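You operate a simulated robot arm through the tools that you are given. There is no shell and no other tool.

The job below is to be done with a simulated two-armed robot. You get a single attempt, and the scene is never put back.

JOB
Stand the pink and blue bottles in the crate, caps pushed shut. Set down upright: what you pick out.

The check looks at the end state, three seconds after you hand in, the way a careful person would. Anything else that was tipped, shoved, dropped, spilled or broken makes it a failure. Lids that push on must go on centred and level and be pressed home; caps that screw on are set level and turned clockwise until they are tight.

ROBOT AND FRAMES
Two 7-joint arms with fingered hands on one trunk that stands fixed in place. Base frame: the origin is at the foot of the trunk, x ahead of it, y to its left, z up. Lengths are in m, angles in degrees, forces in N, time in s.
The left shoulder is at [0.2, 0.135, 0.895], the right one opposite. Payload 4 kg a hand.
The tool frame of a hand sits at the grasp point between the pads (the TCP): z along the fingers, y along the line on which they close. The tips reach 0.025 m beyond it. Largest opening 0.088 m; the body of the gripper starts 0.029 m behind the TCP. The gripper is a hand of 4 fingers: y runs from the thumb to the fingers, the wrist lies at [-0.013, -0.106, -0.174] in the tool frame, and closing takes about 1.5 s.
Orientation is that of the tool frame in the base frame, as a unit quaternion [x, y, z, w]. With the fingers straight down and the wrist toward the robot, the tool's x, y and z point along [0, 1, 0], [1, 0, 0] and [0, 0, -1] of the base frame.

CONTROLS
- The arms move only by the tool servo_tool. It takes "left_series", "right_series" or both (then of equal length, played together; a hand with none holds still); each is a list of rows, each an object of numbers (a shift or turn left out is 0, a gripper value left out holds the last): "dx", "dy", "dz": the shift along the base's x, y, z in m; "wx", "wy", "wz": the turn, a rotation vector about the base's x, y, z in degrees; "fingers": the closure in counts, from 0 (fully open) to 255 (shut). In form: [{"dx": .., "dy": .., "dz": .., "wx": .., "wy": .., "wz": .., "fingers": ..}, ...]. A call has 1 to 20 rows; each row shifts and turns the commanded pose from where the row before left it. Rows are played at 5 a second. More than 0.05 m and 8.6 degrees between two rows, or a gripper value outside its range, and nothing of the call is played. Where a pose cannot be reached the arm comes as near as it can. A force on the tool above 40 N (or 10 N above the force at the start of the call, whichever is more), or a blocked arm, ends the call early, and 0.2 s more pass. Each finger travels about 0.153 m/s and halts on what it meets, pressing with about 25 N; the grip force reading is that of the motor and also rises with nothing between the fingers. The clock runs only during rows and for 0.2 s after the last one: add rows that do not move to give the fingers time. It gives the time, the measured TCP pose, the force on the tool (base axes), the opening and the grip force at its end, in the units of the frame above (readings bear some noise), with the torque about the TCP (base axes, N m) and any sound that the robot's microphone picked up, and new pictures: "show" is both (left out), scene, wrist or none (wrist: the cameras of the hands that moved).
- Cameras (640 x 400 px; columns grow to the right, rows downward): "scene" is now at [0.1369, 0.0132, 1.4933]; the picture's right is [0.10, -0.99, 0.00], its down [-0.71, -0.07, -0.70] and it looks along [0.70, 0.07, -0.72] (base axes); focal length 344 px, centre (320, 200). "left" rides on the left gripper at [-0.064, -0.083, -0.098] in its tool frame; the picture's right is [-0.62, -0.37, 0.69], its down [0.71, -0.63, 0.30] and it looks along [0.32, 0.68, 0.65] (tool axes); focal length 265 px, centre (320, 200). "right" rides on the right gripper at [0.064, -0.083, -0.098] in its tool frame; the picture's right is [-0.62, 0.37, -0.69], its down [-0.71, -0.63, 0.30] and it looks along [-0.32, 0.68, 0.65] (tool axes); focal length 265 px, centre (320, 200). There is no depth. A picture from a camera that has moved, and an enlarged one, comes with that camera's place and axes in the base frame and with its lens. The place of the scene camera against the robot may be out by one fixed shift of up to 0.012 m in any direction.
- raise_lower(by): slides the trunk up (or, below 0, down) by that many m; the arms and the scene camera ride with it, the base frame stays. It gives what a move gives, with no picture.
- set_grasp(shape, hand): the hand has 4 fingers and takes this shape, open, in about a second: jaw (thumb against the fingers, like two jaws); tri (thumb and two fingers); tip (a fingertip pinch); poke (one finger out to press); point (the index stretched); flat (the hand flat); cup (the hand cupped); fist (a fist). The gripper value then closes the fingers along that shape, each until it touches; the sizes above hold for jaw. It gives what a move gives, with no picture.
- aim_head(pan, tilt): turns the head with the scene camera to pan (to the left, within 97 degrees either way) and tilt (down, from -29 to 69), counted from straight ahead of the robot. It gives what a move gives, and a new picture of the scene camera.
- zoom(camera, box): a new picture of the part [left, top, right, bottom] of that camera's present view, enlarged. It takes no simulated time.
- job_done(): hands the job in; it is judged then, once.

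Places have to be worked out from the pictures, the camera data and where the tool is seen. Open the grippers and draw the arms clear of the work before you hand the job in, unless the task says otherwise.

The tools are called as name(argument=value, ...) on one line, values as JSON. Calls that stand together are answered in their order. servo_tool: Moves the arms, as the interface text tells. Its arguments: {"type":"object","properties":{"left_series":{"type":"array"},"right_series":{"type":"array"},"show":{"type":"string","enum":["both","scene","wrist","none"]}},"required":[]} The other tools are called the same way: raise_lower (by) slides the trunk up or down; set_grasp (shape, hand) gives the hand a shape; aim_head (pan, tilt) turns the head that bears the scene camera; zoom (camera, box) takes an enlarged picture of a part of a camera's view; job_done () hands the job in.

At the start:

```text
clock: 0.0
left_tcp_pos: [0.5018, 0.3431, 1.0351]
left_tool_rot: [0.707, 0.707, 0.0, 0.0]
left_wrist_force: [-0.6, -0.3, 0.1]
left_torque: [0.0, 0.02, 0.02]
left_gripper_width: 0.0876
left_grasp_force: 0.0
left_shape: jaw
right_tcp_pos: [0.6351, -0.1789, 1.134]
right_tool_rot: [0.707, 0.707, 0.0, 0.0]
right_wrist_force: [-0.1, -0.2, 0.3]
right_torque: [0.01, 0.01, 0.01]
right_gripper_width: 0.0874
right_grasp_force: 0.0
right_shape: jaw
trunk travel left (down, up): [-0.5, 0.27]
head pan, tilt: [5.9, 45.7]
```

scene: 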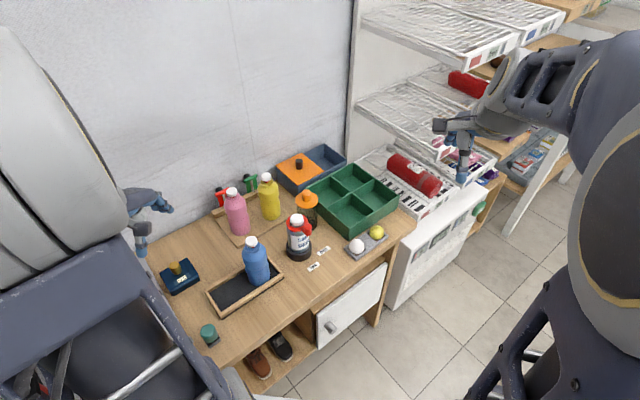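
right: 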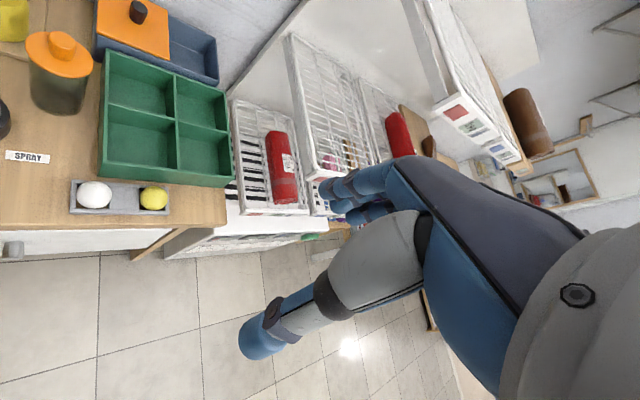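
left: 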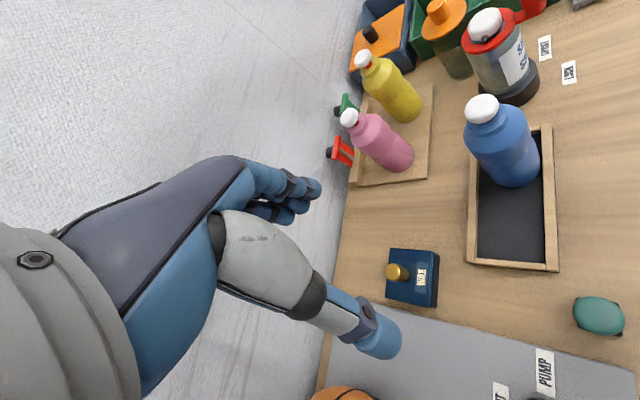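

The scene shows a desk with pink, yellow and blue bottles, a green divided crate, and other items. I'll zoom in to look at details before moving.

zoom(camera="scene", box=[200, 140, 330, 320])

zoom(camera="scene", box=[270, 140, 430, 270])

zoom(camera="left", box=[320, 0, 640, 200])

zoom(camera="scene", box=[140, 220, 300, 380])

```text
2.22 times, centred on (265, 230) of scene
camera zoom: at [0.1369, 0.0132, 1.4933], right [0.1, -0.99, 0.0], down [-0.71, -0.07, -0.7], along [0.7, 0.07, -0.72], focal length 765 px, centre (442, 133)
```

zoom: 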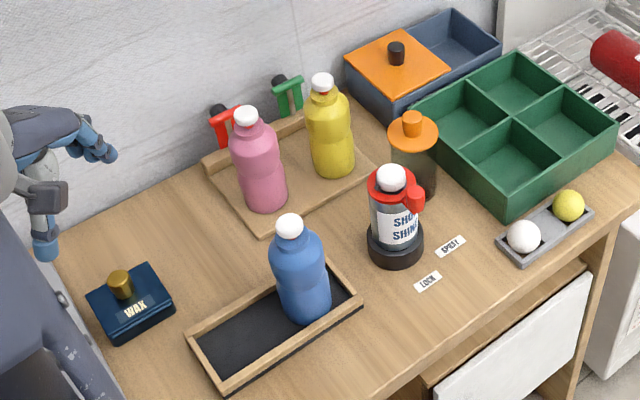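

```text
3.08 times, centred on (350, 205) of scene
camera zoom: at [0.1369, 0.0132, 1.4933], right [0.1, -0.99, 0.0], down [-0.71, -0.07, -0.7], along [0.7, 0.07, -0.72], focal length 1060 px, centre (228, 185)
```

zoom: 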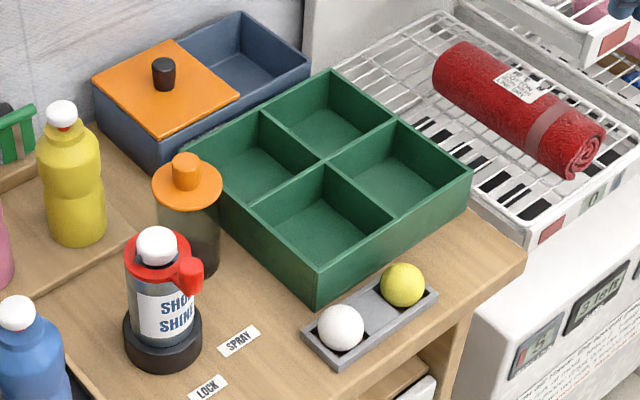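

```text
2.00 times, centred on (480, 100) of left
camera zoom: at [0.4179, 0.2783, 1.1305], right [-0.37, -0.62, -0.69], down [-0.63, 0.71, -0.3], along [0.68, 0.32, -0.65], focal length 531 px, centre (0, 400)
```

zoom: 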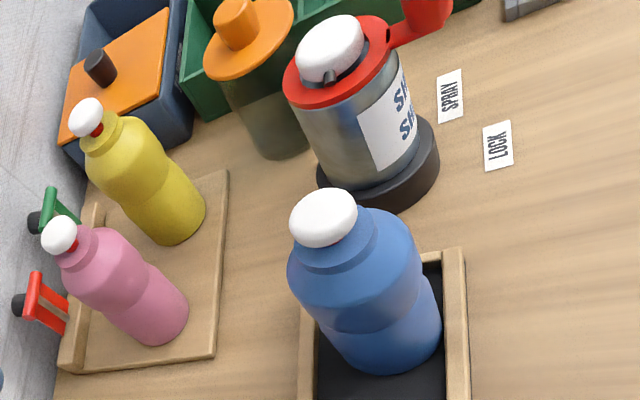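

```text
2.50 times, centred on (220, 300) of scene
camera zoom: at [0.1369, 0.0132, 1.4933], right [0.1, -0.99, 0.0], down [-0.71, -0.07, -0.7], along [0.7, 0.07, -0.72], focal length 861 px, centre (570, -50)
```

zoom: 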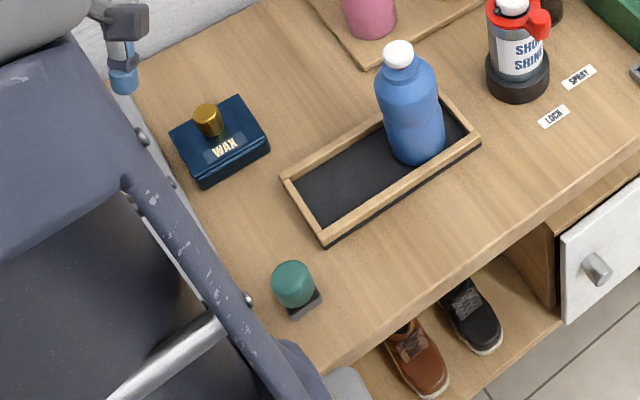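

Stereo gives: table top z≈0.747, blue cap ≈(0.575,0.207,0.90), pink cap ≈(0.710,0.288,0.908), crate centre ≈(0.853,-0.006) turned 45°. I'll zoom on the caps to see which stand open.

zoom(camera="scene", box=[216, 176, 256, 246])

zoom(camera="scene", box=[230, 226, 290, 296])

zoom(camera="left", box=[320, 30, 440, 190])

zoom(camera="left", box=[440, 80, 560, 200])

zoom(camera="scene", box=[290, 160, 400, 240])

```text
5.71 times, centred on (236, 211) of scene
camera zoom: at [0.1369, 0.0132, 1.4933], right [0.1, -0.99, 0.0], down [-0.71, -0.07, -0.7], along [0.7, 0.07, -0.72], focal length 1968 px, centre (800, 137)
```

zoom: 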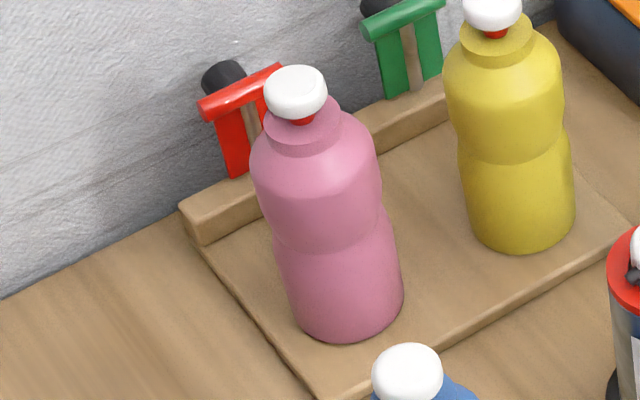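

```text
5.71 times, centred on (260, 261) of scene
camera zoom: at [0.1369, 0.0132, 1.4933], right [0.1, -0.99, 0.0], down [-0.71, -0.07, -0.7], along [0.7, 0.07, -0.72], focal length 1968 px, centre (663, -149)
```

zoom: 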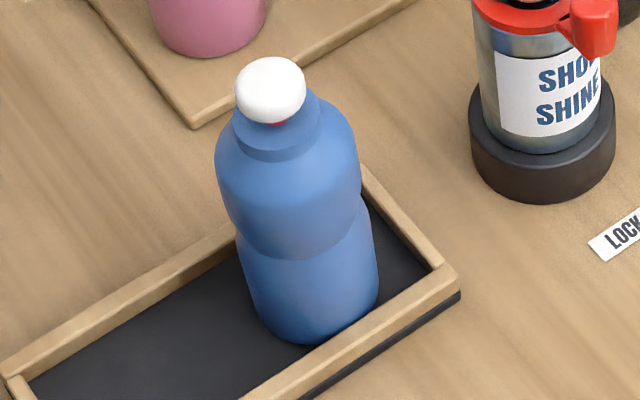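

```text
2.50 times, centred on (380, 110) of left
camera zoom: at [0.4179, 0.2783, 1.1305], right [-0.37, -0.62, -0.69], down [-0.63, 0.71, -0.3], along [0.68, 0.32, -0.65], focal length 664 px, centre (170, 425)
```

zoom: 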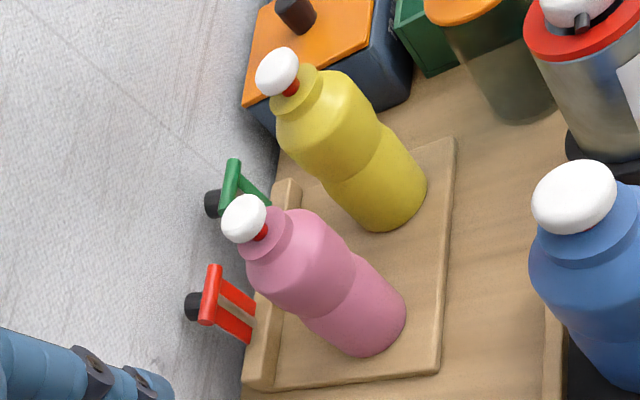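

```text
3.33 times, centred on (500, 140) of left
camera zoom: at [0.4179, 0.2783, 1.1305], right [-0.37, -0.62, -0.69], down [-0.63, 0.71, -0.3], along [0.68, 0.32, -0.65], focal length 885 px, centre (-280, 400)
```

zoom: 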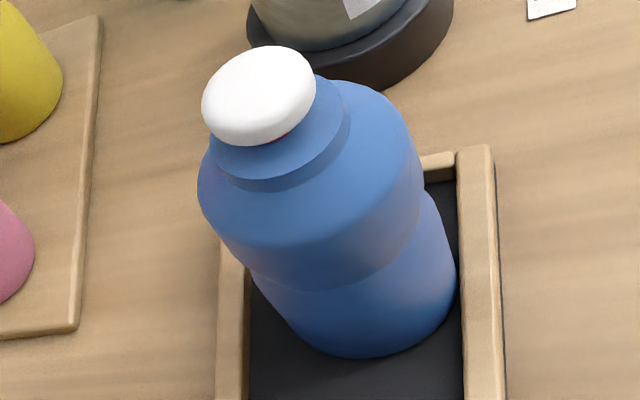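

```text
5.00 times, centred on (345, 200) of scene
camera zoom: at [0.1369, 0.0132, 1.4933], right [0.1, -0.99, 0.0], down [-0.71, -0.07, -0.7], along [0.7, 0.07, -0.72], focal length 1722 px, centre (195, 200)
```

zoom: 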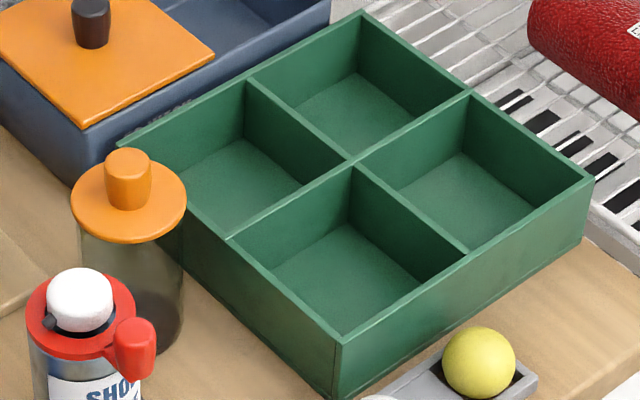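

All bottles' spouts show a red ring, so both pink and blue caps are open and will need pressing. I plan to use the right hand in a side grip (fingers tilted ~30° below horizontal, pointing toward the wall, closing along the table length); first I turn it in free space.

servo_tool(right_series=[{"wx": 7.5}, {"wx": 7.5}, {"wx": 7.5}, {"wx": 7.5}, {"wx": 7.5}, {"wx": 7.5}, {"wx": 7.5}, {"wx": 7.5}, {"wz": -7.5}, {"wz": -7.5}, {"wz": -7.5}, {"wz": -7.5}, {"wz": -7.5}, {"wz": -7.5}, {}])

```text
clock: 3.2
left_tcp_pos: [0.5007, 0.3419, 1.0341]
left_tool_rot: [0.707, 0.707, 0.0, 0.0]
left_wrist_force: [0.4, 0.1, 0.4]
left_torque: [-0.02, 0.0, 0.0]
left_gripper_width: 0.0875
left_grasp_force: 0.0
left_shape: jaw
right_tcp_pos: [0.6335, -0.1787, 1.1332]
right_tool_rot: [0.801, 0.331, 0.461, -0.191]
right_wrist_force: [-0.2, -0.3, -0.2]
right_torque: [-0.02, -0.02, 0.03]
right_gripper_width: 0.0878
right_grasp_force: 0.0
right_shape: jaw
trunk travel left (down, up): [-0.5, 0.27]
head pan, tilt: [5.9, 45.7]
camera scene: at [0.1369, 0.0132, 1.4933], right [0.1, -0.99, 0.0], down [-0.71, -0.07, -0.7], along [0.7, 0.07, -0.72], focal length 344 px, centre (320, 200)
camera right: at [0.5385, -0.1574, 1.2378], right [-0.38, -0.9, -0.19], down [-0.51, 0.38, -0.77], along [0.77, -0.2, -0.61], focal length 265 px, centre (320, 200)
```

scene: 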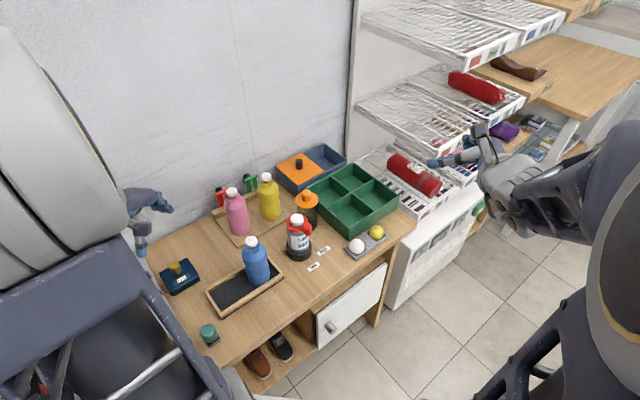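
right: 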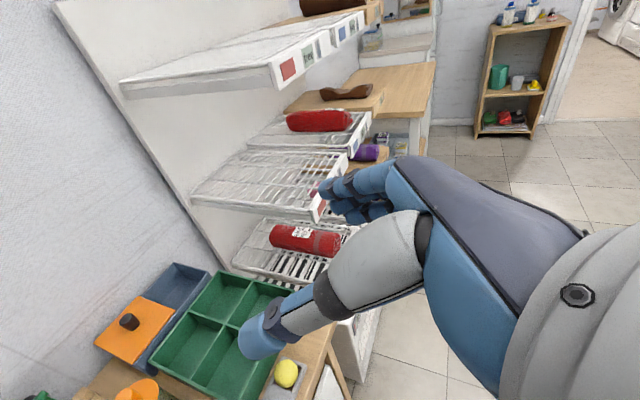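

The hand turned as planned. Now I reduce tilt to 15°, set yaw to about -25° so the forearm comes naturally from the right, move toward a spot above/in front of the blue bottle, and shift the left hand away slightly.

servo_tool(right_series=[{"dx": -0.008, "dy": 0.033, "dz": -0.013, "wz": 6.67}, {"dx": -0.008, "dy": 0.033, "dz": -0.013, "wz": 6.67}, {"dx": -0.008, "dy": 0.033, "dz": -0.013, "wz": 6.67}, {"dx": -0.008, "dy": 0.033, "dz": -0.013, "wx": 6.8, "wy": -3.17}, {"dx": -0.008, "dy": 0.033, "dz": -0.013, "wx": 6.8, "wy": -3.17}, {"dx": -0.008, "dy": 0.033, "dz": -0.013}, {"dx": -0.008, "dy": 0.033, "dz": -0.013}, {"dx": -0.008, "dy": 0.033, "dz": -0.013}, {"dx": -0.008, "dy": 0.03, "dz": -0.013}, {"dx": -0.008, "dy": 0.03, "dz": -0.013}, {}], left_series=[{"dx": -0.005, "dy": 0.02, "dz": 0.015}, {"dx": -0.005, "dy": 0.02, "dz": 0.015}, {"dx": -0.005, "dy": 0.02, "dz": 0.015}, {"dx": -0.005, "dy": 0.02, "dz": 0.015}, {}, {}, {}, {}, {}, {}, {}])

```text
clock: 5.7
left_tcp_pos: [0.4806, 0.4246, 1.0986]
left_tool_rot: [0.705, 0.709, 0.005, -0.001]
left_wrist_force: [-0.7, 0.1, 0.7]
left_torque: [-0.02, 0.0, 0.04]
left_gripper_width: 0.0878
left_grasp_force: 0.1
left_shape: jaw
right_tcp_pos: [0.645, 0.0111, 1.0204]
right_tool_rot: [0.712, 0.353, 0.526, -0.302]
right_wrist_force: [-0.6, -0.2, 0.1]
right_torque: [0.01, 0.02, -0.03]
right_gripper_width: 0.0877
right_grasp_force: 0.1
right_shape: jaw
right hand out of reach, approached as far as the arm can: row 4, 5, 6, 7, 8, 9
trunk travel left (down, up): [-0.5, 0.27]
head pan, tilt: [5.9, 45.7]
stopped in row 11 (right hand): the arm was blocked; the commanded pose is now the measured one
camera scene: at [0.1368, 0.0133, 1.4934], right [0.1, -0.99, 0.0], down [-0.71, -0.07, -0.7], along [0.7, 0.07, -0.72], focal length 344 px, centre (320, 200)
camera right: at [0.5372, -0.0087, 1.1134], right [-0.19, -0.88, -0.43], down [-0.5, 0.47, -0.73], along [0.85, 0.08, -0.53], focal length 265 px, centre (320, 200)
camera left: at [0.3961, 0.3585, 1.1939], right [-0.36, -0.62, -0.7], down [-0.63, 0.71, -0.3], along [0.69, 0.33, -0.65], focal length 265 px, centre (320, 200)
```

scene: 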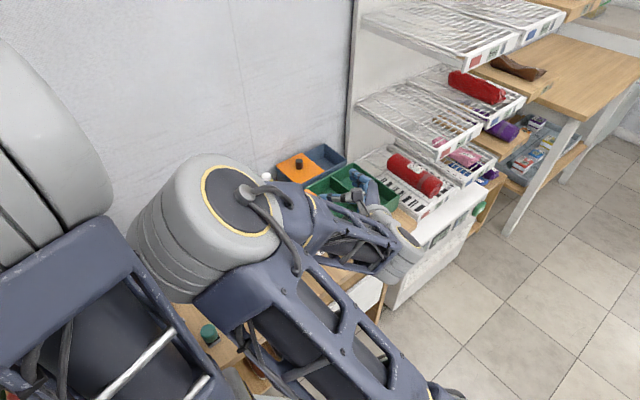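
right: 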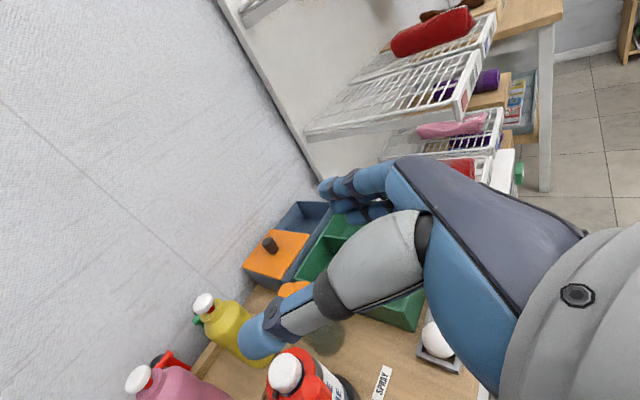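
left: 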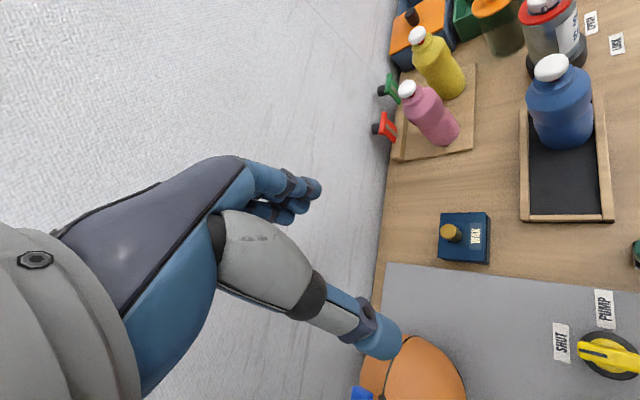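

The arm took an elbow-up posture and got blocked; nothing on the table seems touched. I'll back out to the right and restore a downward tilt.

servo_tool(right_series=[{"dz": 0.02, "dy": -0.02}, {"dz": 0.015, "dy": -0.025, "wx": -6.2, "wy": 4.3}, {"dz": 0.015, "dy": -0.025, "wx": -6.2, "wy": 4.3}, {"dz": 0.015, "dy": -0.025, "wx": -6.2, "wy": 4.3}, {"dz": 0.015, "dy": -0.025, "wx": -6.2, "wy": 4.3}, {"dz": 0.015, "dy": -0.025, "wx": -6.2, "wy": 4.3}, {"dz": 0.01, "dy": -0.025, "wx": -6.2, "wy": 4.3}, {"dy": -0.02}, {}, {}])

```text
clock: 7.9
left_tcp_pos: [0.4793, 0.4242, 1.0989]
left_tool_rot: [0.705, 0.709, 0.004, 0.001]
left_wrist_force: [0.2, 0.7, -0.7]
left_torque: [0.0, 0.0, 0.0]
left_gripper_width: 0.0879
left_grasp_force: 0.2
left_shape: jaw
right_tcp_pos: [0.6443, -0.1778, 1.1247]
right_tool_rot: [0.869, 0.425, 0.217, -0.132]
right_wrist_force: [-0.1, 0.0, 0.6]
right_torque: [0.02, -0.01, -0.01]
right_gripper_width: 0.0878
right_grasp_force: 0.1
right_shape: jaw
trunk travel left (down, up): [-0.5, 0.27]
head pan, tilt: [5.9, 45.7]
camera scene: at [0.1369, 0.0133, 1.4933], right [0.1, -0.99, 0.0], down [-0.71, -0.07, -0.7], along [0.7, 0.07, -0.72], focal length 344 px, centre (320, 200)
camera right: at [0.5877, -0.1253, 1.2459], right [-0.23, -0.93, 0.28], down [-0.81, 0.02, -0.59], along [0.54, -0.36, -0.76], focal length 265 px, centre (320, 200)
```

scene: 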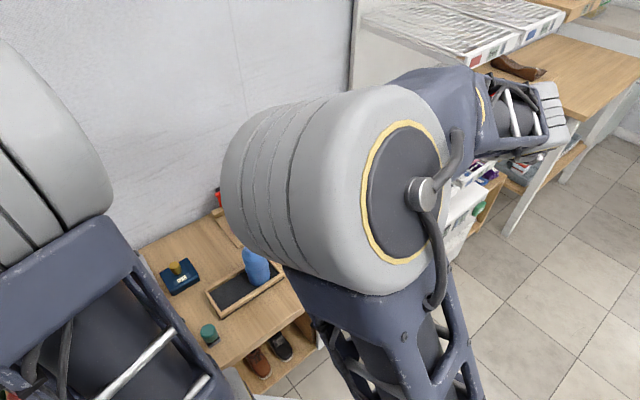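
right: 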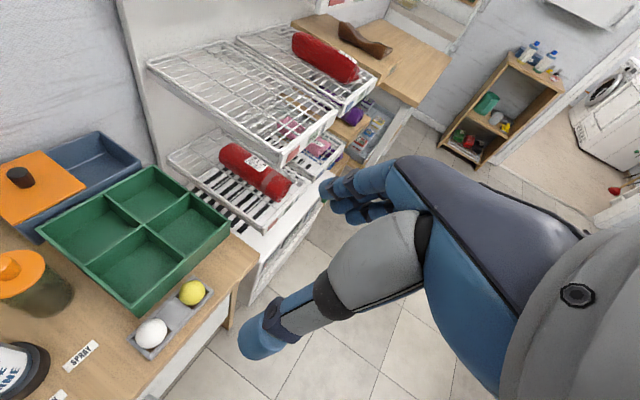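

The elbow has flipped up in front of the head. I'll undo the yaw and tilt while moving to the right to coax the elbow back outward.

servo_tool(right_series=[{"wz": 7.4, "dy": -0.01}, {"wz": 7.4, "dy": -0.01}, {"wz": 7.4, "dy": -0.01}, {"wz": 7.4, "dy": -0.01}, {"wz": 7.4, "dy": -0.01}, {"wx": -7.3, "dy": -0.01}, {"wx": -7.3, "dy": -0.01}, {"wx": -7.3, "dy": -0.01}, {"wx": -7.3, "dy": -0.01}, {"dx": -0.02}, {"dx": -0.02}, {"dx": -0.02}, {}])

raise_lower(by=0.2)

aim_head(pan=6, tilt=52)

```text
clock: 10.7
left_tcp_pos: [0.4809, 0.4247, 1.098]
left_tool_rot: [0.705, 0.709, 0.005, 0.001]
left_wrist_force: [1.2, 1.1, 0.1]
left_torque: [-0.01, 0.02, -0.01]
left_gripper_width: 0.0877
left_grasp_force: 0.1
left_shape: jaw
right_tcp_pos: [0.5838, -0.2687, 1.1248]
right_tool_rot: [0.715, 0.699, -0.012, -0.013]
right_wrist_force: [0.2, -0.5, -0.2]
right_torque: [0.01, -0.04, -0.01]
right_gripper_width: 0.0879
right_grasp_force: 0.0
right_shape: jaw
trunk travel left (down, up): [-0.5, 0.27]
head pan, tilt: [5.9, 45.7]
camera scene: at [0.1369, 0.0133, 1.4933], right [0.1, -0.99, 0.0], down [-0.71, -0.07, -0.7], along [0.7, 0.07, -0.72], focal length 344 px, centre (320, 200)
camera right: at [0.5073, -0.2026, 1.2271], right [0.38, -0.63, 0.68], down [-0.66, -0.7, -0.28], along [0.65, -0.34, -0.68], focal length 265 px, centre (320, 200)
```

scene: 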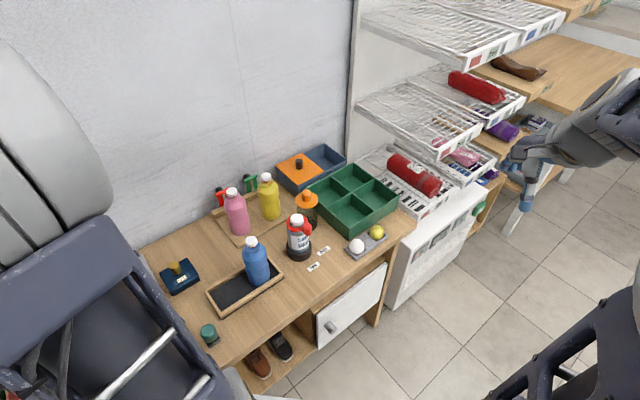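
right: 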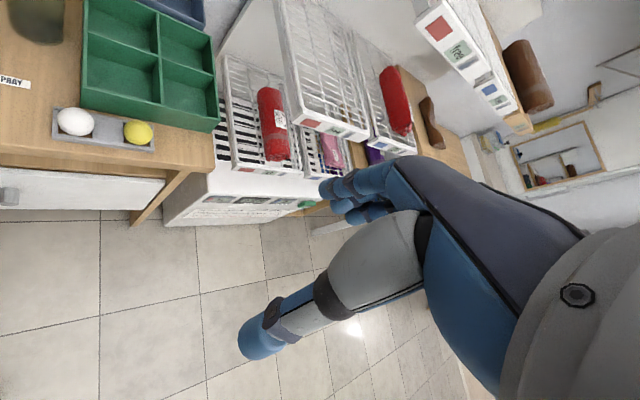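

```text
clock: 12.9
left_tcp_pos: [0.4813, 0.4246, 1.2968]
left_tool_rot: [0.705, 0.709, 0.005, 0.001]
left_wrist_force: [-0.7, 0.3, 0.5]
left_torque: [-0.03, 0.0, -0.02]
left_gripper_width: 0.0877
left_grasp_force: 0.0
left_shape: jaw
right_tcp_pos: [0.5845, -0.2697, 1.3246]
right_tool_rot: [0.715, 0.699, -0.012, -0.014]
right_wrist_force: [-0.1, 0.6, 0.2]
right_torque: [0.01, -0.02, 0.0]
right_gripper_width: 0.0877
right_grasp_force: 0.1
right_shape: jaw
trunk travel left (down, up): [-0.7, 0.07]
head pan, tilt: [5.9, 45.7]
```

```text
clock: 13.5
left_tcp_pos: [0.481, 0.424, 1.2989]
left_tool_rot: [0.705, 0.709, 0.004, 0.0]
left_wrist_force: [-0.8, 1.0, -0.6]
left_torque: [0.02, 0.03, 0.01]
left_gripper_width: 0.0879
left_grasp_force: 0.1
left_shape: jaw
right_tcp_pos: [0.5846, -0.2684, 1.3261]
right_tool_rot: [0.715, 0.699, -0.012, -0.014]
right_wrist_force: [0.1, 0.5, -0.1]
right_torque: [0.02, 0.01, 0.01]
right_gripper_width: 0.0879
right_grasp_force: 0.1
right_shape: jaw
trunk travel left (down, up): [-0.7, 0.07]
head pan, tilt: [6.0, 52.0]
camera scene: at [0.1312, 0.0128, 1.6847], right [0.1, -0.99, 0.0], down [-0.78, -0.08, -0.62], along [0.61, 0.06, -0.79], focal length 344 px, centre (320, 200)
```

scene: 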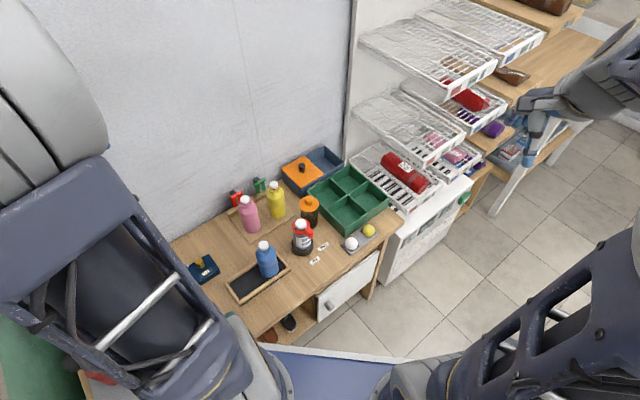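

The elbow is back outside and nothing on the table has moved. With the trunk raised, I lower the right hand and roll it 60° (no yaw this time), staying right of the objects.

servo_tool(right_series=[{"dz": -0.035, "dy": 0.015}, {"dz": -0.035, "dy": 0.015}, {"dz": -0.035, "dy": 0.015}, {"dz": -0.035, "dy": 0.015}, {"dz": -0.035, "dy": 0.015}, {"dz": -0.035, "dy": 0.015}, {"dz": -0.035, "dy": 0.015}, {"dz": -0.035, "dy": 0.015}, {"wx": 7.5}, {"wx": 7.5}, {"wx": 7.5}, {"wx": 7.5}, {"wx": 7.5}, {"wx": 7.5}, {"wx": 7.5}, {"wx": 7.5}, {}])

```text
clock: 17.1
left_tcp_pos: [0.4813, 0.4238, 1.2977]
left_tool_rot: [0.705, 0.709, 0.005, 0.001]
left_wrist_force: [-0.6, -0.6, -0.8]
left_torque: [0.03, -0.02, 0.0]
left_gripper_width: 0.0875
left_grasp_force: 0.1
left_shape: jaw
right_tcp_pos: [0.5853, -0.1474, 1.045]
right_tool_rot: [0.612, 0.611, 0.339, -0.369]
right_wrist_force: [0.5, -0.1, 0.4]
right_torque: [-0.02, -0.01, 0.03]
right_gripper_width: 0.088
right_grasp_force: 0.0
right_shape: jaw
trunk travel left (down, up): [-0.7, 0.07]
head pan, tilt: [6.0, 52.0]
camera scene: at [0.1312, 0.0128, 1.6847], right [0.1, -0.99, 0.0], down [-0.78, -0.08, -0.62], along [0.61, 0.06, -0.79], focal length 344 px, centre (320, 200)
camera right: at [0.5076, -0.2037, 1.1533], right [0.38, -0.9, -0.21], down [-0.66, -0.1, -0.75], along [0.65, 0.42, -0.63], focal length 265 px, centre (320, 200)
```

scene: 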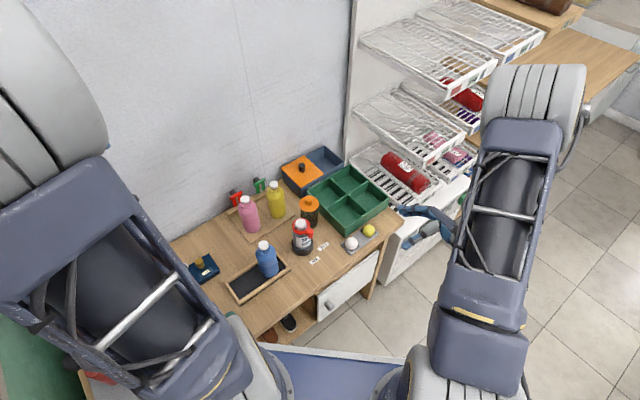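
right: 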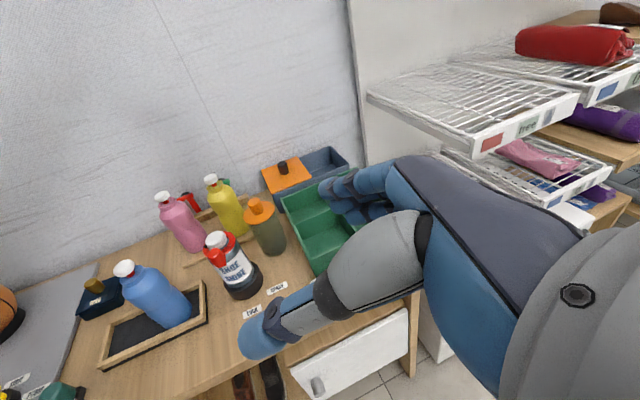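

Blue cap from this view agrees with (0.58,0.207,0.90). The elbow stays outward now; I move toward the front of the blue bottle at z≈1.0 with yaw −20° and slightly flatter tilt.

servo_tool(right_series=[{"dy": 0.03, "dz": -0.005, "wz": -5}, {"dy": 0.03, "dz": -0.005, "wz": -5}, {"dy": 0.03, "dz": -0.005, "wz": -5}, {"dx": -0.01, "dy": 0.03, "dz": -0.005, "wz": -5}, {"dx": -0.01, "dy": 0.03, "dz": -0.005, "wx": 4.7, "wy": -1.7}, {"dx": -0.01, "dy": 0.03, "dz": -0.005, "wx": 4.7, "wy": -1.7}, {"dx": -0.01, "dy": 0.03, "dz": -0.005}, {"dy": 0.03, "dz": -0.005}, {}])

```text
clock: 19.1
left_tcp_pos: [0.4814, 0.424, 1.2968]
left_tool_rot: [0.705, 0.709, 0.005, 0.001]
left_wrist_force: [-0.5, 0.4, -0.6]
left_torque: [-0.01, 0.0, -0.03]
left_gripper_width: 0.0879
left_grasp_force: 0.1
left_shape: jaw
right_tcp_pos: [0.5437, 0.0914, 1.0048]
right_tool_rot: [0.669, 0.471, 0.457, -0.348]
right_wrist_force: [-0.4, -0.3, 0.2]
right_torque: [0.01, 0.01, 0.01]
right_gripper_width: 0.0879
right_grasp_force: 0.1
right_shape: jaw
trunk travel left (down, up): [-0.7, 0.07]
head pan, tilt: [6.0, 52.0]
camera scene: at [0.1312, 0.0129, 1.6847], right [0.1, -0.99, 0.0], down [-0.78, -0.08, -0.62], along [0.61, 0.06, -0.79], focal length 344 px, centre (320, 200)
camera right: at [0.4473, 0.0497, 1.1019], right [0.07, -0.93, -0.36], down [-0.61, 0.25, -0.75], along [0.79, 0.27, -0.55], focal length 265 px, centre (320, 200)
```

scene: 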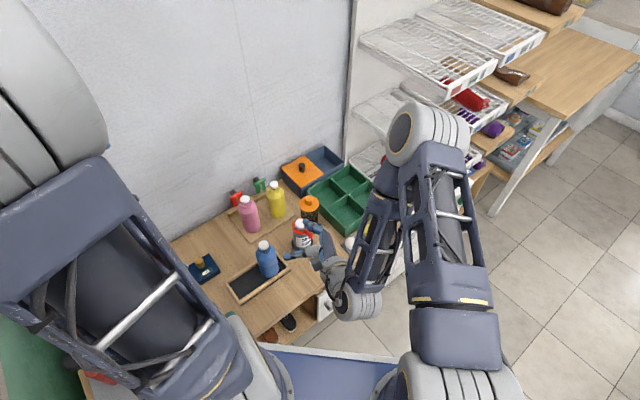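
right: 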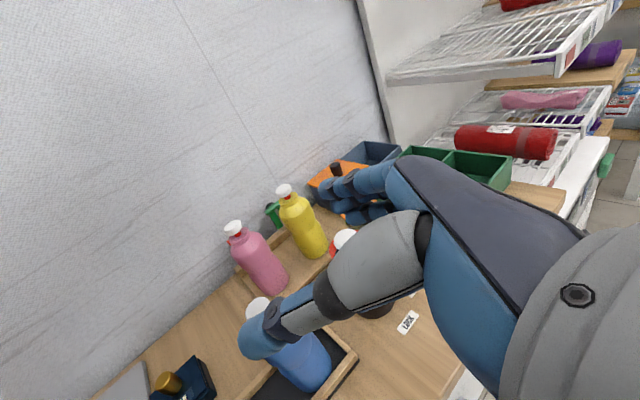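

Reached cleanly; this view puts the blue cap at ≈(0.582,0.205). I move to just above/behind it (TCP ≈(0.577,0.193,0.975)) and look before descending.

servo_tool(right_series=[{"dx": 0.0083, "dy": 0.0254, "dz": -0.0075}, {"dx": 0.0083, "dy": 0.0254, "dz": -0.0075}, {"dx": 0.0083, "dy": 0.0254, "dz": -0.0075}, {"dx": 0.0083, "dy": 0.0254, "dz": -0.0075}, {}, {}])

zoom(camera="scene", box=[220, 180, 380, 320])

zoom(camera="left", box=[320, 0, 640, 200])

```text
clock: 20.5
left_tcp_pos: [0.4806, 0.4241, 1.2975]
left_tool_rot: [0.705, 0.709, 0.005, 0.001]
left_wrist_force: [0.1, 1.1, 0.3]
left_torque: [-0.01, 0.03, 0.0]
left_gripper_width: 0.0878
left_grasp_force: 0.1
left_shape: jaw
right_tcp_pos: [0.5787, 0.1939, 0.9749]
right_tool_rot: [0.67, 0.47, 0.458, -0.347]
right_wrist_force: [-1.5, -0.2, -0.2]
right_torque: [0.0, 0.01, 0.01]
right_gripper_width: 0.0879
right_grasp_force: 0.0
right_shape: jaw
trunk travel left (down, up): [-0.7, 0.07]
head pan, tilt: [6.0, 52.0]
camera scene: at [0.1313, 0.0128, 1.6847], right [0.1, -0.99, 0.0], down [-0.78, -0.08, -0.62], along [0.61, 0.06, -0.79], focal length 344 px, centre (320, 200)
camera right: at [0.4803, 0.1517, 1.0716], right [0.07, -0.93, -0.36], down [-0.61, 0.25, -0.75], along [0.79, 0.27, -0.55], focal length 265 px, centre (320, 200)
```

scene: 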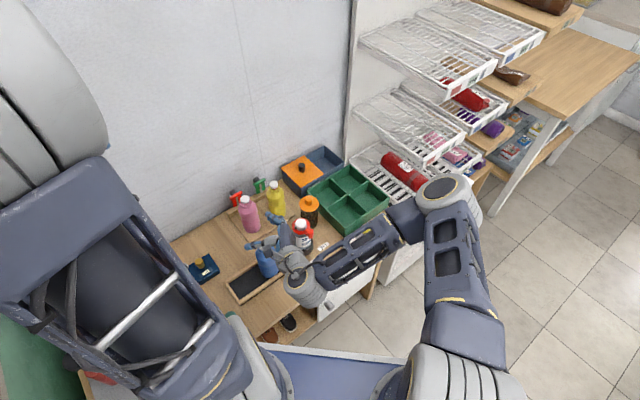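
right: 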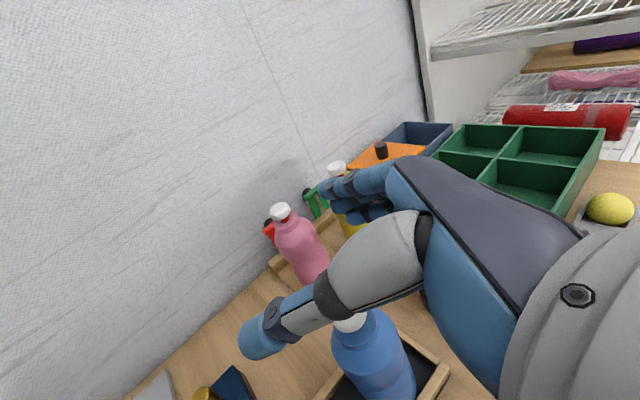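

```text
2.86 times, centred on (300, 250) of scene
camera zoom: at [0.1313, 0.0128, 1.6847], right [0.1, -0.99, 0.0], down [-0.78, -0.08, -0.62], along [0.61, 0.06, -0.79], focal length 984 px, centre (377, 57)
```

zoom: 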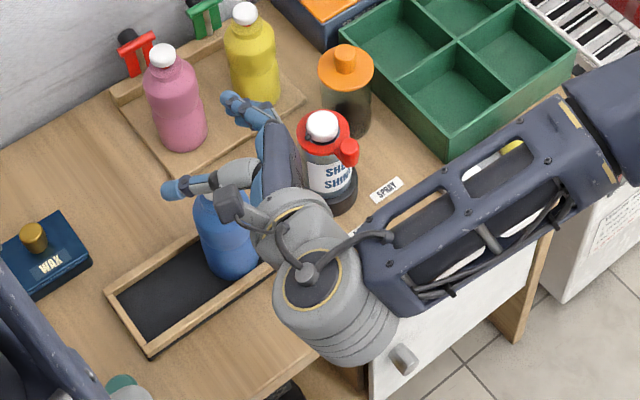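

```text
2.00 times, centred on (480, 100) of left
camera zoom: at [0.3964, 0.3585, 1.3936], right [-0.36, -0.62, -0.7], down [-0.63, 0.71, -0.3], along [0.69, 0.33, -0.65], focal length 531 px, centre (0, 400)
```

zoom: 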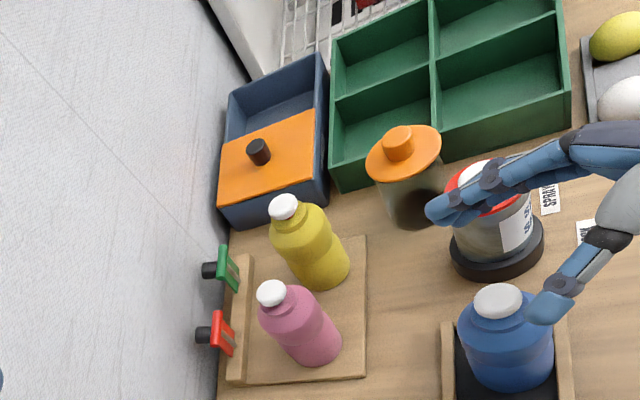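

Three views agree on blue at ≈(0.583,0.205); the TCP is laterally aligned and about 12 mm short, as intended. I descend about half way first.

servo_tool(right_series=[{"dz": -0.02}, {"dz": -0.02}, {"dz": -0.02}, {"dz": -0.02}, {}])

zoom(camera="left", box=[480, 60, 640, 200])

zoom(camera="right", box=[200, 150, 440, 400])

```text
clock: 21.7
left_tcp_pos: [0.4805, 0.4247, 1.2981]
left_tool_rot: [0.705, 0.709, 0.004, 0.0]
left_wrist_force: [1.1, -0.1, 0.4]
left_torque: [0.02, 0.01, 0.02]
left_gripper_width: 0.088
left_grasp_force: 0.1
left_shape: jaw
right_tcp_pos: [0.5783, 0.1929, 0.8959]
right_tool_rot: [0.67, 0.471, 0.458, -0.347]
right_wrist_force: [0.4, 0.4, 0.1]
right_torque: [0.01, 0.02, 0.01]
right_gripper_width: 0.0879
right_grasp_force: 0.0
right_shape: jaw
trunk travel left (down, up): [-0.7, 0.07]
head pan, tilt: [6.0, 52.0]
camera scene: at [0.1313, 0.0127, 1.6847], right [0.1, -0.99, 0.0], down [-0.78, -0.08, -0.62], along [0.61, 0.06, -0.79], focal length 344 px, centre (320, 200)
camera right: at [0.4808, 0.1512, 0.9921], right [0.07, -0.93, -0.36], down [-0.61, 0.25, -0.75], along [0.79, 0.27, -0.55], focal length 265 px, centre (320, 200)
```

scene: 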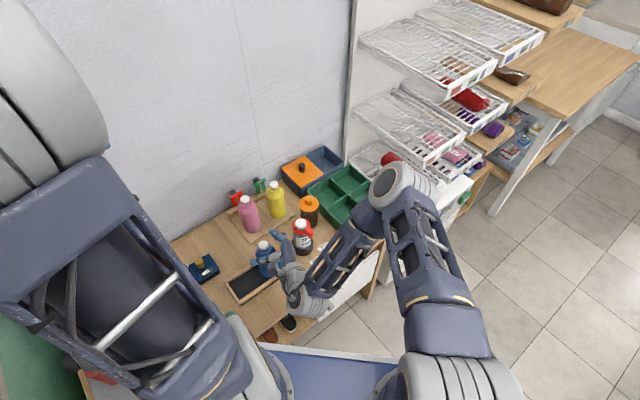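
right: 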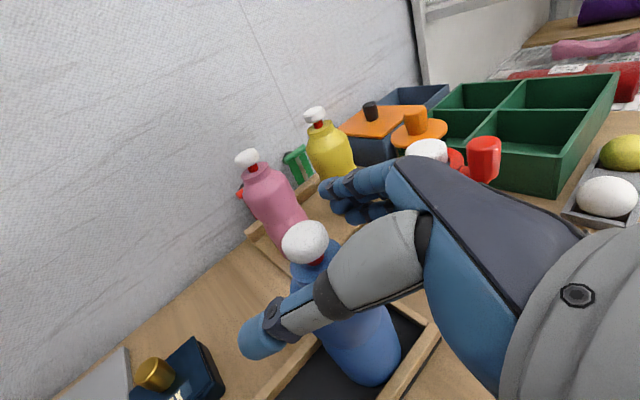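

```text
2.86 times, centred on (560, 130) of left
camera zoom: at [0.3964, 0.3585, 1.3936], right [-0.36, -0.62, -0.7], down [-0.63, 0.71, -0.3], along [0.69, 0.33, -0.65], focal length 758 px, centre (-366, 400)
```

zoom: 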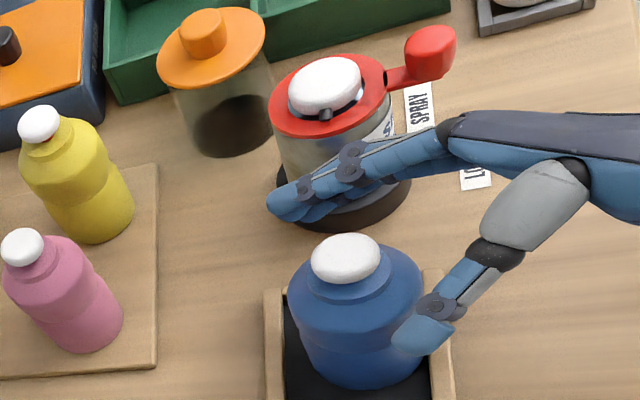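

```text
1.60 times, centred on (320, 275) of right
camera zoom: at [0.4808, 0.1512, 0.9921], right [0.07, -0.93, -0.36], down [-0.61, 0.25, -0.75], along [0.79, 0.27, -0.55], focal length 425 px, centre (320, 80)
```

zoom: 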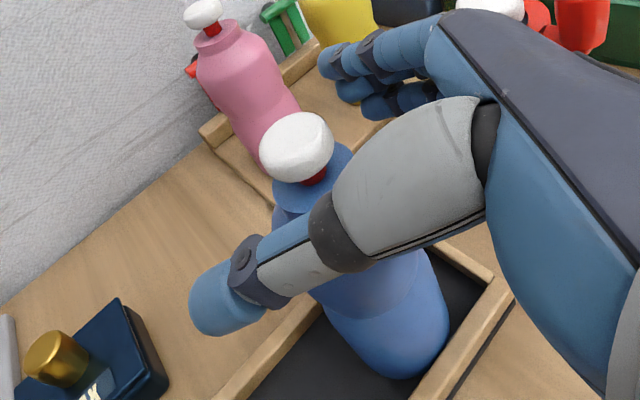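

Cap sits right at the grasp point between thumb and fingers, with clearance to the shoe-shine can. I descend the rest to z≈0.84 in small steps.

servo_tool(right_series=[{"dz": -0.015}, {"dz": -0.015}, {"dz": -0.015}, {"dz": -0.012}, {}])

zoom(camera="left", box=[480, 60, 640, 200])

zoom(camera="right", box=[200, 150, 440, 400])

zoom(camera="scene", box=[220, 200, 340, 320])

```text
clock: 22.9
left_tcp_pos: [0.4813, 0.4237, 1.2981]
left_tool_rot: [0.705, 0.709, 0.005, 0.001]
left_wrist_force: [-0.1, -0.1, -0.1]
left_torque: [0.04, 0.01, -0.01]
left_gripper_width: 0.0877
left_grasp_force: 0.1
left_shape: jaw
right_tcp_pos: [0.5783, 0.1928, 0.8384]
right_tool_rot: [0.67, 0.471, 0.457, -0.347]
right_wrist_force: [0.6, 0.6, -0.9]
right_torque: [-0.02, 0.01, 0.0]
right_gripper_width: 0.0879
right_grasp_force: 0.1
right_shape: jaw
trunk travel left (down, up): [-0.7, 0.07]
head pan, tilt: [6.0, 52.0]
camera scene: at [0.1312, 0.0128, 1.6847], right [0.1, -0.99, 0.0], down [-0.78, -0.08, -0.62], along [0.61, 0.06, -0.79], focal length 344 px, centre (320, 200)
camera right: at [0.4809, 0.1511, 0.9352], right [0.07, -0.93, -0.36], down [-0.61, 0.25, -0.75], along [0.79, 0.27, -0.55], focal length 265 px, centre (320, 200)
```

scene: 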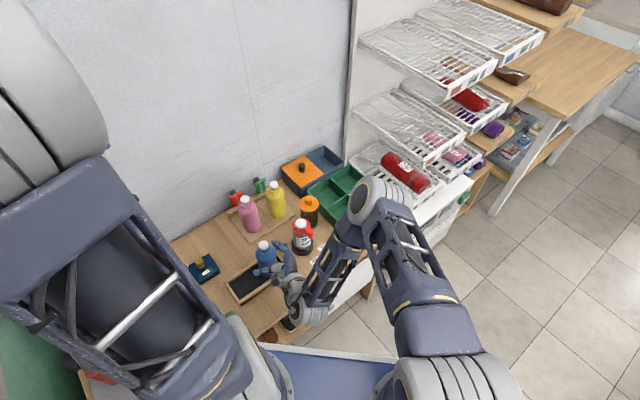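
right: 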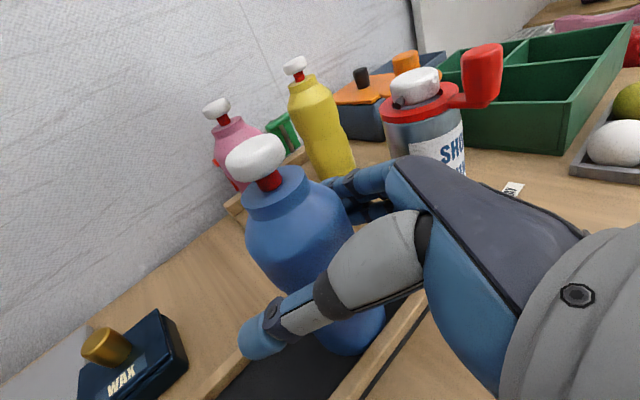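

```text
2.86 times, centred on (560, 130) of left
camera zoom: at [0.3964, 0.3585, 1.3936], right [-0.36, -0.62, -0.7], down [-0.63, 0.71, -0.3], along [0.69, 0.33, -0.65], focal length 758 px, centre (-366, 400)
```

zoom: 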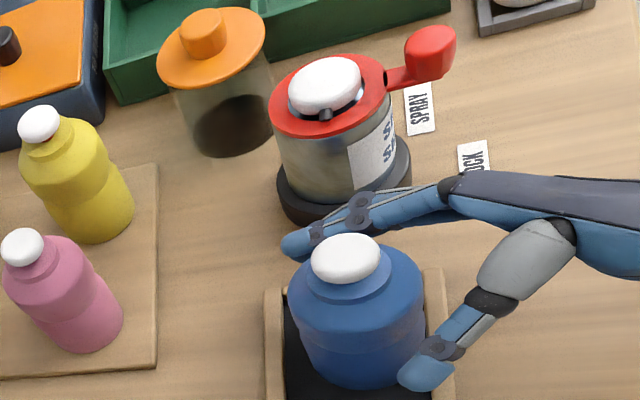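

```text
1.60 times, centred on (320, 275) of right
camera zoom: at [0.4809, 0.1511, 0.9352], right [0.07, -0.93, -0.36], down [-0.61, 0.25, -0.75], along [0.79, 0.27, -0.55], focal length 425 px, centre (320, 80)
```

zoom: 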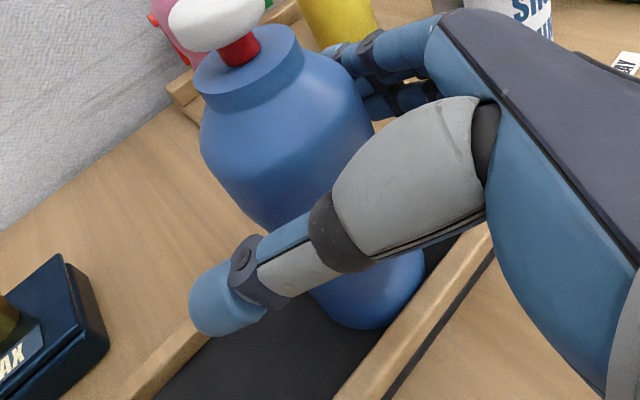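

```text
3.33 times, centred on (280, 260) of scene
camera zoom: at [0.1312, 0.0128, 1.6847], right [0.1, -0.99, 0.0], down [-0.78, -0.08, -0.62], along [0.61, 0.06, -0.79], focal length 1148 px, centre (453, 0)
```

zoom: 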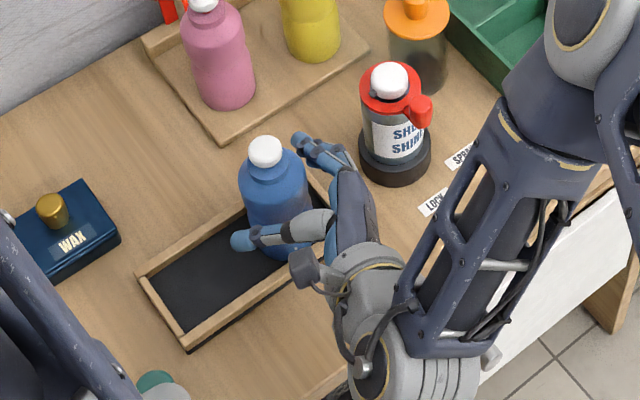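

Wrist-camera geometry puts the bottle's upper bulge at z≈0.817–0.868, so I raise to z≈0.85 and nudge forward 4 mm, then close gradually.

servo_tool(right_series=[{"dz": 0.012}, {"dx": 0.0012, "dy": 0.0038}, {"fingers": 40}, {"fingers": 60}, {"fingers": 75}, {"fingers": 90}, {"fingers": 105}, {"fingers": 120}, {}, {}])

zoom(camera="left", box=[480, 60, 640, 200])

```text
clock: 25.1
left_tcp_pos: [0.4818, 0.424, 1.2988]
left_tool_rot: [0.705, 0.709, 0.005, 0.001]
left_wrist_force: [0.1, -0.5, -0.8]
left_torque: [0.01, -0.05, 0.0]
left_gripper_width: 0.0879
left_grasp_force: 0.1
left_shape: jaw
right_tcp_pos: [0.5793, 0.1975, 0.8503]
right_tool_rot: [0.67, 0.47, 0.457, -0.348]
right_wrist_force: [1.8, 0.8, 0.9]
right_torque: [-0.09, -0.08, 0.03]
right_gripper_width: 0.0474
right_grasp_force: 24.8
right_shape: jaw
trunk travel left (down, up): [-0.7, 0.07]
head pan, tilt: [6.0, 52.0]
camera scene: at [0.1313, 0.0128, 1.6847], right [0.1, -0.99, 0.0], down [-0.78, -0.08, -0.62], along [0.61, 0.06, -0.79], focal length 344 px, centre (320, 200)
camera right: at [0.4818, 0.1552, 0.9474], right [0.07, -0.93, -0.36], down [-0.61, 0.25, -0.75], along [0.79, 0.27, -0.55], focal length 265 px, centre (320, 200)
```

scene: 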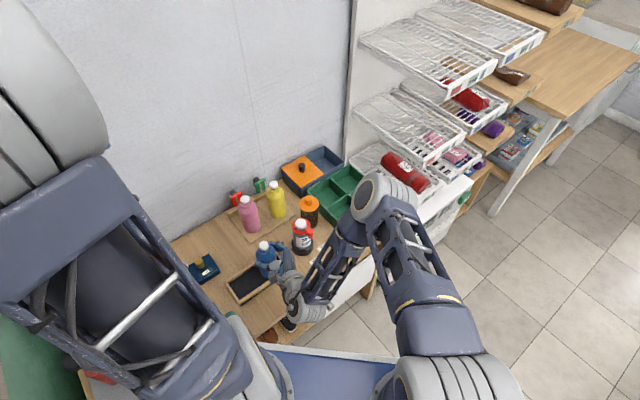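
right: 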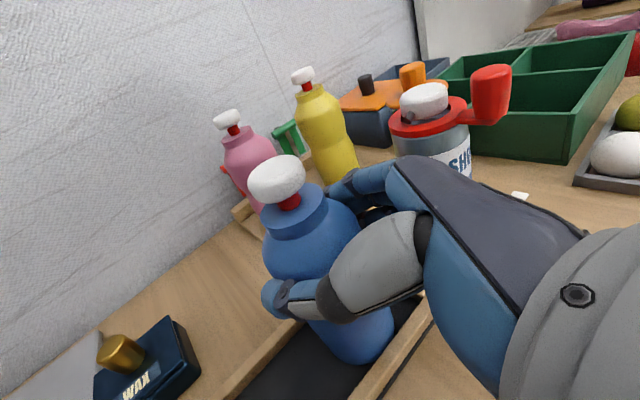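

```text
2.86 times, centred on (560, 130) of left
camera zoom: at [0.3964, 0.3586, 1.3936], right [-0.36, -0.62, -0.7], down [-0.63, 0.71, -0.3], along [0.69, 0.33, -0.65], focal length 758 px, centre (-366, 400)
```

zoom: 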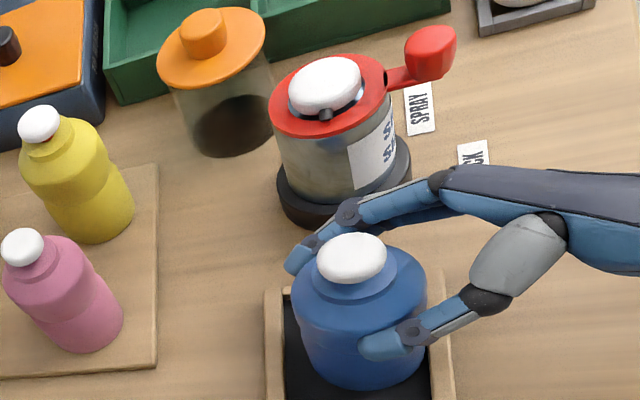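

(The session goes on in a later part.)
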